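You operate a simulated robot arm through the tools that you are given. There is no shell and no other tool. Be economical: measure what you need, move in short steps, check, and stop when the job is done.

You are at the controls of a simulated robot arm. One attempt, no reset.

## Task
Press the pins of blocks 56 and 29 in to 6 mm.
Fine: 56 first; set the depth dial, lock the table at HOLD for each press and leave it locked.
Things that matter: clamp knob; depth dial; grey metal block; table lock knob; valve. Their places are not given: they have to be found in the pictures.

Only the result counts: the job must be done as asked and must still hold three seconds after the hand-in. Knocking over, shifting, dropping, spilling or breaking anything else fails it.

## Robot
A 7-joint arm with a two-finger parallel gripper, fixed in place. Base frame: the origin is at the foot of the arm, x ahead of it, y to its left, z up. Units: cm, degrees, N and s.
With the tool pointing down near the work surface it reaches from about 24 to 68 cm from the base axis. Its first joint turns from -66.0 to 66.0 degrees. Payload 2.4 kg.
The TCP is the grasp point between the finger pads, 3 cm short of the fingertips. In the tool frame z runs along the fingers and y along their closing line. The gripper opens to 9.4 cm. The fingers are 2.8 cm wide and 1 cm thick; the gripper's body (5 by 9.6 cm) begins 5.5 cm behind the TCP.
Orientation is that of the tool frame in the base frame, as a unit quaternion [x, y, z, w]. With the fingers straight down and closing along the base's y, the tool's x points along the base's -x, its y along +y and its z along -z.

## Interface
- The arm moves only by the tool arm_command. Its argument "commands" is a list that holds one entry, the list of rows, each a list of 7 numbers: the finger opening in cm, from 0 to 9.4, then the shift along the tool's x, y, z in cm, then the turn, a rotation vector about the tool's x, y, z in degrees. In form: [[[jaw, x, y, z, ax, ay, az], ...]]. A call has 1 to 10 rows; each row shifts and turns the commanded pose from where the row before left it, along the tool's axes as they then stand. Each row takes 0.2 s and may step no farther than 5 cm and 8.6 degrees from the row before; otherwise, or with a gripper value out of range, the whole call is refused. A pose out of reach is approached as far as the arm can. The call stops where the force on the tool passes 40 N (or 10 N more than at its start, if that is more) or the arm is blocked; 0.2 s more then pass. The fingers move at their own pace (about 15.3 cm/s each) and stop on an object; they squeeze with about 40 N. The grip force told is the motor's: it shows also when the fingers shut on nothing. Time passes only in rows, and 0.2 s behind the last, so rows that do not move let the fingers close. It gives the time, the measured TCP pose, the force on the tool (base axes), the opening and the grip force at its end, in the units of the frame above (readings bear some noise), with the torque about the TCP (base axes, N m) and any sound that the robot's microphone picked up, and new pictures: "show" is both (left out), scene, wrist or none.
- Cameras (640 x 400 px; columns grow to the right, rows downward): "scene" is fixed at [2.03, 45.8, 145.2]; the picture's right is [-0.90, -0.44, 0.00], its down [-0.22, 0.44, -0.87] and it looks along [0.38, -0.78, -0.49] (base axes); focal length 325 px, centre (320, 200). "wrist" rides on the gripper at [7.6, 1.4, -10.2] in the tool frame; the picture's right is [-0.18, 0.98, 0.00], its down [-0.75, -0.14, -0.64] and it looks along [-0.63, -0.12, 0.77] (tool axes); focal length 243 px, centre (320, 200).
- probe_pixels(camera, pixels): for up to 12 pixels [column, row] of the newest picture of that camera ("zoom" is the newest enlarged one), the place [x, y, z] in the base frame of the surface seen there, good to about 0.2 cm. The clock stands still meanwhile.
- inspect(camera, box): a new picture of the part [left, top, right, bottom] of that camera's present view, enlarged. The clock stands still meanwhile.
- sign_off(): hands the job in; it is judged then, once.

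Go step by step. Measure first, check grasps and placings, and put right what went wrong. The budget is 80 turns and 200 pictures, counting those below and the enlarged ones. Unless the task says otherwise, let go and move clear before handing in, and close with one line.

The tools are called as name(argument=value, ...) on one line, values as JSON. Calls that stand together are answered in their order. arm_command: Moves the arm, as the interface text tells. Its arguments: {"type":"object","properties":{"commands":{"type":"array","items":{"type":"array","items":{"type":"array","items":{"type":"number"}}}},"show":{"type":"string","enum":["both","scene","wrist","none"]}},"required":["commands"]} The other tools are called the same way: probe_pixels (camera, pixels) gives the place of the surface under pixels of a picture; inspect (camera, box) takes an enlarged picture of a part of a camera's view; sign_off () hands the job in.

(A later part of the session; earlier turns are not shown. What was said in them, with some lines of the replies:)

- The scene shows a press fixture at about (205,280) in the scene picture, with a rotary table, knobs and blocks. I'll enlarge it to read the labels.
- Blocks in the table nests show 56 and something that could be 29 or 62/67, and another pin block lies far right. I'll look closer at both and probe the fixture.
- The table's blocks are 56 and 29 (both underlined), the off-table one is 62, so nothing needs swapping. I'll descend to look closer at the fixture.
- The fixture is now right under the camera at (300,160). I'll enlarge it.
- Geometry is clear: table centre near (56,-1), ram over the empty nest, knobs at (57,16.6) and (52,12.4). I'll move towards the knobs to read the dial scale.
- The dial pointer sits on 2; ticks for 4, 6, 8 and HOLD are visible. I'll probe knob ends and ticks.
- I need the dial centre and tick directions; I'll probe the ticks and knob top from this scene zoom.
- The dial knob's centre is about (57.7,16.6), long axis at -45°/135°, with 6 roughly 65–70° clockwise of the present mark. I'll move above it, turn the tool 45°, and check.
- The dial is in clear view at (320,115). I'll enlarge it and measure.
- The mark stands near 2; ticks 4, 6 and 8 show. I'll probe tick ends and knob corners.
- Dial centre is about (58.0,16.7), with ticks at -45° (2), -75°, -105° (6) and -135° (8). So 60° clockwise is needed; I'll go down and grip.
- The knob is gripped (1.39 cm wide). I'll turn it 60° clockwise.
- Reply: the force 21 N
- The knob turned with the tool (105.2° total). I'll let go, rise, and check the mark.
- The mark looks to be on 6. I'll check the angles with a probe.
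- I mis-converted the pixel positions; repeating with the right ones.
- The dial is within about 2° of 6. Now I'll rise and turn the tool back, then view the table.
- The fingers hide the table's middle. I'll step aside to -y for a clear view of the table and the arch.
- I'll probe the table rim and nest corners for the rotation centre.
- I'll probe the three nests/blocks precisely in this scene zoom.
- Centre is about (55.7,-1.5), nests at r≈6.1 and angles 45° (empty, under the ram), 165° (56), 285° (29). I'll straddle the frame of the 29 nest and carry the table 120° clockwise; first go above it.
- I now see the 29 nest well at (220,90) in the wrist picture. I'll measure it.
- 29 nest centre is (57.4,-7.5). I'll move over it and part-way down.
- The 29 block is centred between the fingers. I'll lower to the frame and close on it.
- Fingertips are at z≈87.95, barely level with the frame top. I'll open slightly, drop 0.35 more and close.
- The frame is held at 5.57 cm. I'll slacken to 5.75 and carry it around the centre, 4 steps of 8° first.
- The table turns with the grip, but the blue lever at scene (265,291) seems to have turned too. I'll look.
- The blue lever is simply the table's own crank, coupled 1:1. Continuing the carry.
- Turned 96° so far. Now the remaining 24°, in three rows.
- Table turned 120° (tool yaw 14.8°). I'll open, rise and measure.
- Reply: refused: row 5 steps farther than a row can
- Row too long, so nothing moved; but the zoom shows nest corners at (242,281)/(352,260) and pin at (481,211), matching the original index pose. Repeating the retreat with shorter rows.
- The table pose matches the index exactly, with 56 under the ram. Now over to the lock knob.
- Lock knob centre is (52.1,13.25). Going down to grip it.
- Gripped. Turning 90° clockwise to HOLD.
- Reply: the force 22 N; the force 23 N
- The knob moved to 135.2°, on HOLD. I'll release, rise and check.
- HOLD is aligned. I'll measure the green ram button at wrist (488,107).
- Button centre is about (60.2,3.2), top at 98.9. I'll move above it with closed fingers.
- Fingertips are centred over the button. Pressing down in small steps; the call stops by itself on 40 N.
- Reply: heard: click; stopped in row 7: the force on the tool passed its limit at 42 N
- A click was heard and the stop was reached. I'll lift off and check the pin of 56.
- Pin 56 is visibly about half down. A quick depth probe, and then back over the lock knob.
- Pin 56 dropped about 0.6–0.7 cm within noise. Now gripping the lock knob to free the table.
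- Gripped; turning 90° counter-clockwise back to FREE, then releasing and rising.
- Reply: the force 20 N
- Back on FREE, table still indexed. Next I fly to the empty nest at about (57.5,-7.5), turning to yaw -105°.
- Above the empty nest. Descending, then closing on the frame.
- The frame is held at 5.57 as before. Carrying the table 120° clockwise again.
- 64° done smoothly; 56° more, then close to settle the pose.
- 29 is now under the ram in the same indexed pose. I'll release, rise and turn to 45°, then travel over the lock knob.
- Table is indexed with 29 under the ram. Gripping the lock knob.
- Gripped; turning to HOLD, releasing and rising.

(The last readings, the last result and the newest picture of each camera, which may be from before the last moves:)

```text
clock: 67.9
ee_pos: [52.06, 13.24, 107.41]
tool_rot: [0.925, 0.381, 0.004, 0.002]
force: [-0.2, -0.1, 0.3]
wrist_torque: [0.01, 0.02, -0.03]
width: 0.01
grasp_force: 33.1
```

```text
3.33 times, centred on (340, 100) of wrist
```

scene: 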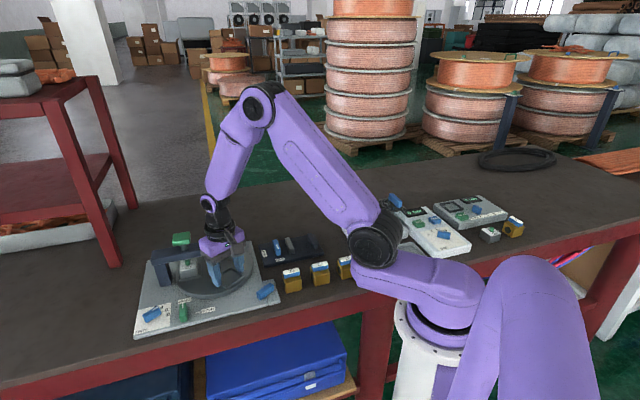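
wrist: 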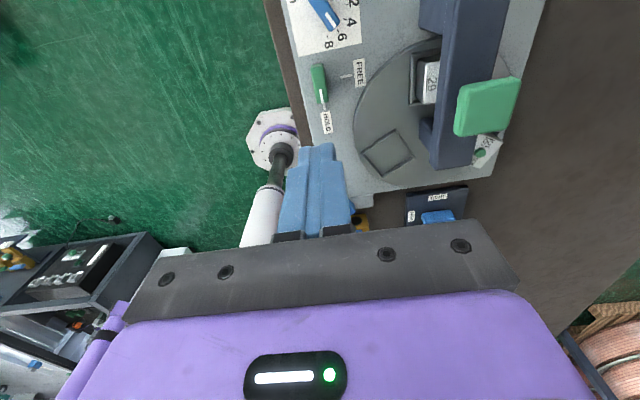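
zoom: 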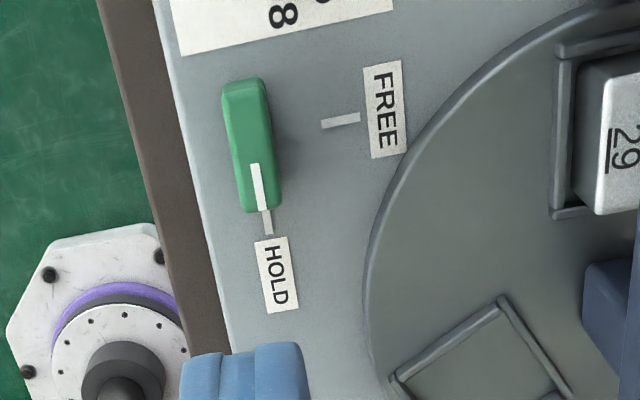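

Locked on HOLD, dial still at 6. Moving over the ram button and then pressing as before.

arm_command(commands=[[[0, -0.48, 4.28, 0, 0, 0, 0], [0, -0.48, 4.28, 0, 0, 0, 0], [0, -0.48, 4.28, 0, 0, 0, 0], [0, 0, 0, 4, 0, 0, 0], [0, 0, 0, 0, 0, 0, 0]]], show="none")

arm_command(commands=[[[0, 0, 0, 0.8, 0, 0, 0], [0, 0, 0, 0.4, 0, 0, 0], [0, 0, 0, 0.4, 0, 0, 0], [0, 0, 0, 0.4, 0, 0, 0], [0, 0, 0, 0.4, 0, 0, 0], [0, 0, 0, 0.3, 0, 0, 0], [0, 0, 0, 0.3, 0, 0, 0], [0, 0, 0, 0.3, 0, 0, 0]]], show="scene")

```text
clock: 69.1
ee_pos: [60.03, 3.04, 103.17]
tool_rot: [0.924, 0.382, 0.003, 0.001]
force: [0.3, 0.5, 0.2]
wrist_torque: [-0.01, 0.03, 0.01]
width: 0.01
grasp_force: 33.0
```

```text
clock: 70.9
ee_pos: [60.21, 3.09, 100.56]
tool_rot: [0.924, 0.381, 0.005, 0.002]
force: [-6.4, -0.8, 10.7]
wrist_torque: [-0.09, 0.3, -0.07]
width: 0.0
grasp_force: 33.1
heard: click
stopped in row 8: the force on the tool passed its limit at 45 N (the readings are from after the stop); the commanded pose is now the measured one
```

scene: 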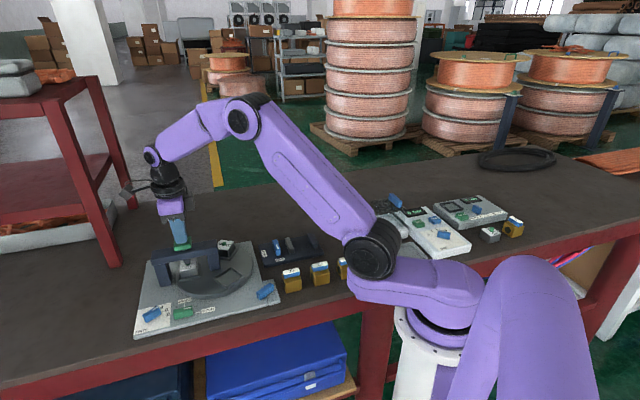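

Clicked at the same stop. Lifting clear and checking both pins.

arm_command(commands=[[[0, 0, 0, -2, 0, 0, 0], [0, 0, 0, -4, 0, 0, 0], [0, 0, 0, -4, 0, 0, 0], [0, 0, 0, 0, 0, 0, 0]]], show="scene")

inspect(camera="scene", box=[140, 235, 250, 335])

inspect(camera="scene", box=[160, 235, 240, 295])

probe_pixels(camera="zoom", pixels=[[238, 182], [237, 185], [280, 190], [210, 215], [477, 56], [479, 58], [500, 62], [465, 72]])

```text
clock: 71.9
ee_pos: [60.01, 3.11, 110.53]
tool_rot: [0.924, 0.381, 0.005, 0.002]
force: [-0.8, 0.3, -0.6]
wrist_torque: [0.01, 0.01, 0.0]
width: 0.02
grasp_force: 32.7
```

scene: 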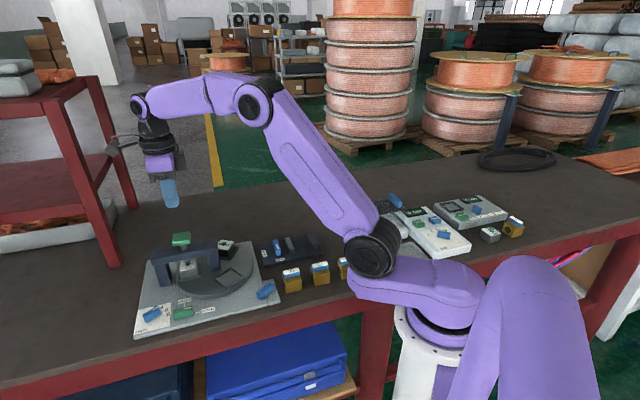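

```text
4.00 times, centred on (195, 285) of scene
```

zoom: 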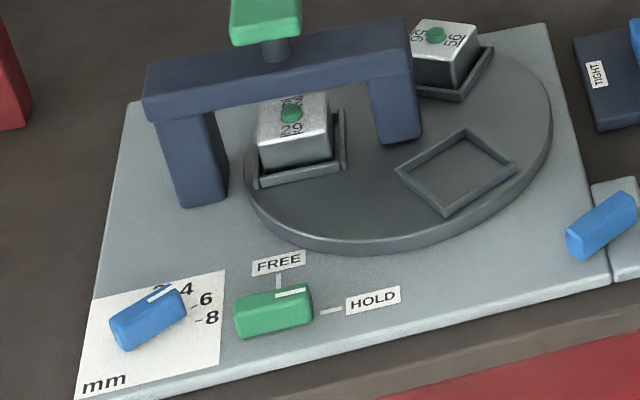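

```text
6.67 times, centred on (200, 265) of scene
```

zoom: 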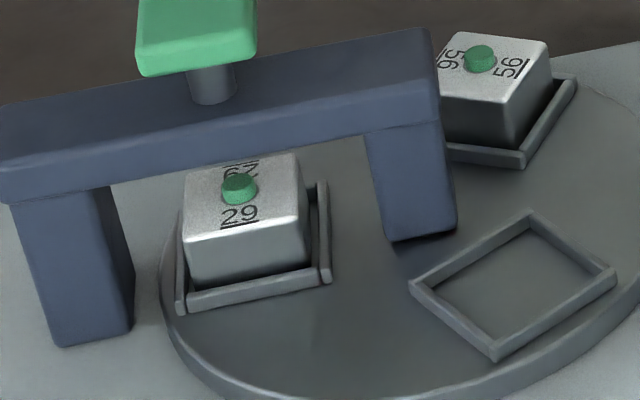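

```text
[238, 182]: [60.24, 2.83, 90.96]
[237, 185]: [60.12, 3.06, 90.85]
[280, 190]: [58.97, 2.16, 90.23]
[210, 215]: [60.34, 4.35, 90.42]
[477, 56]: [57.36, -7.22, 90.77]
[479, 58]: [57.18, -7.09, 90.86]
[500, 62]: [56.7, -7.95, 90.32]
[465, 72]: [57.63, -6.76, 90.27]
```

Both pins stand at the same reduced height (about 90.85, down about 6 mm), the dial is at 6, the table is locked on HOLD and the arm is clear. Handing in.

sign_off()

```text
The job is handed in.
```

I pressed the pin of block 56 and then the pin of block 29, with the depth dial on 6 mm and the table locked at HOLD for each press. Each press ended with a click; both pins measure about 6 mm down, within the probe's 2 mm accuracy. The table is still locked, the arm is clear, and the job is handed in.
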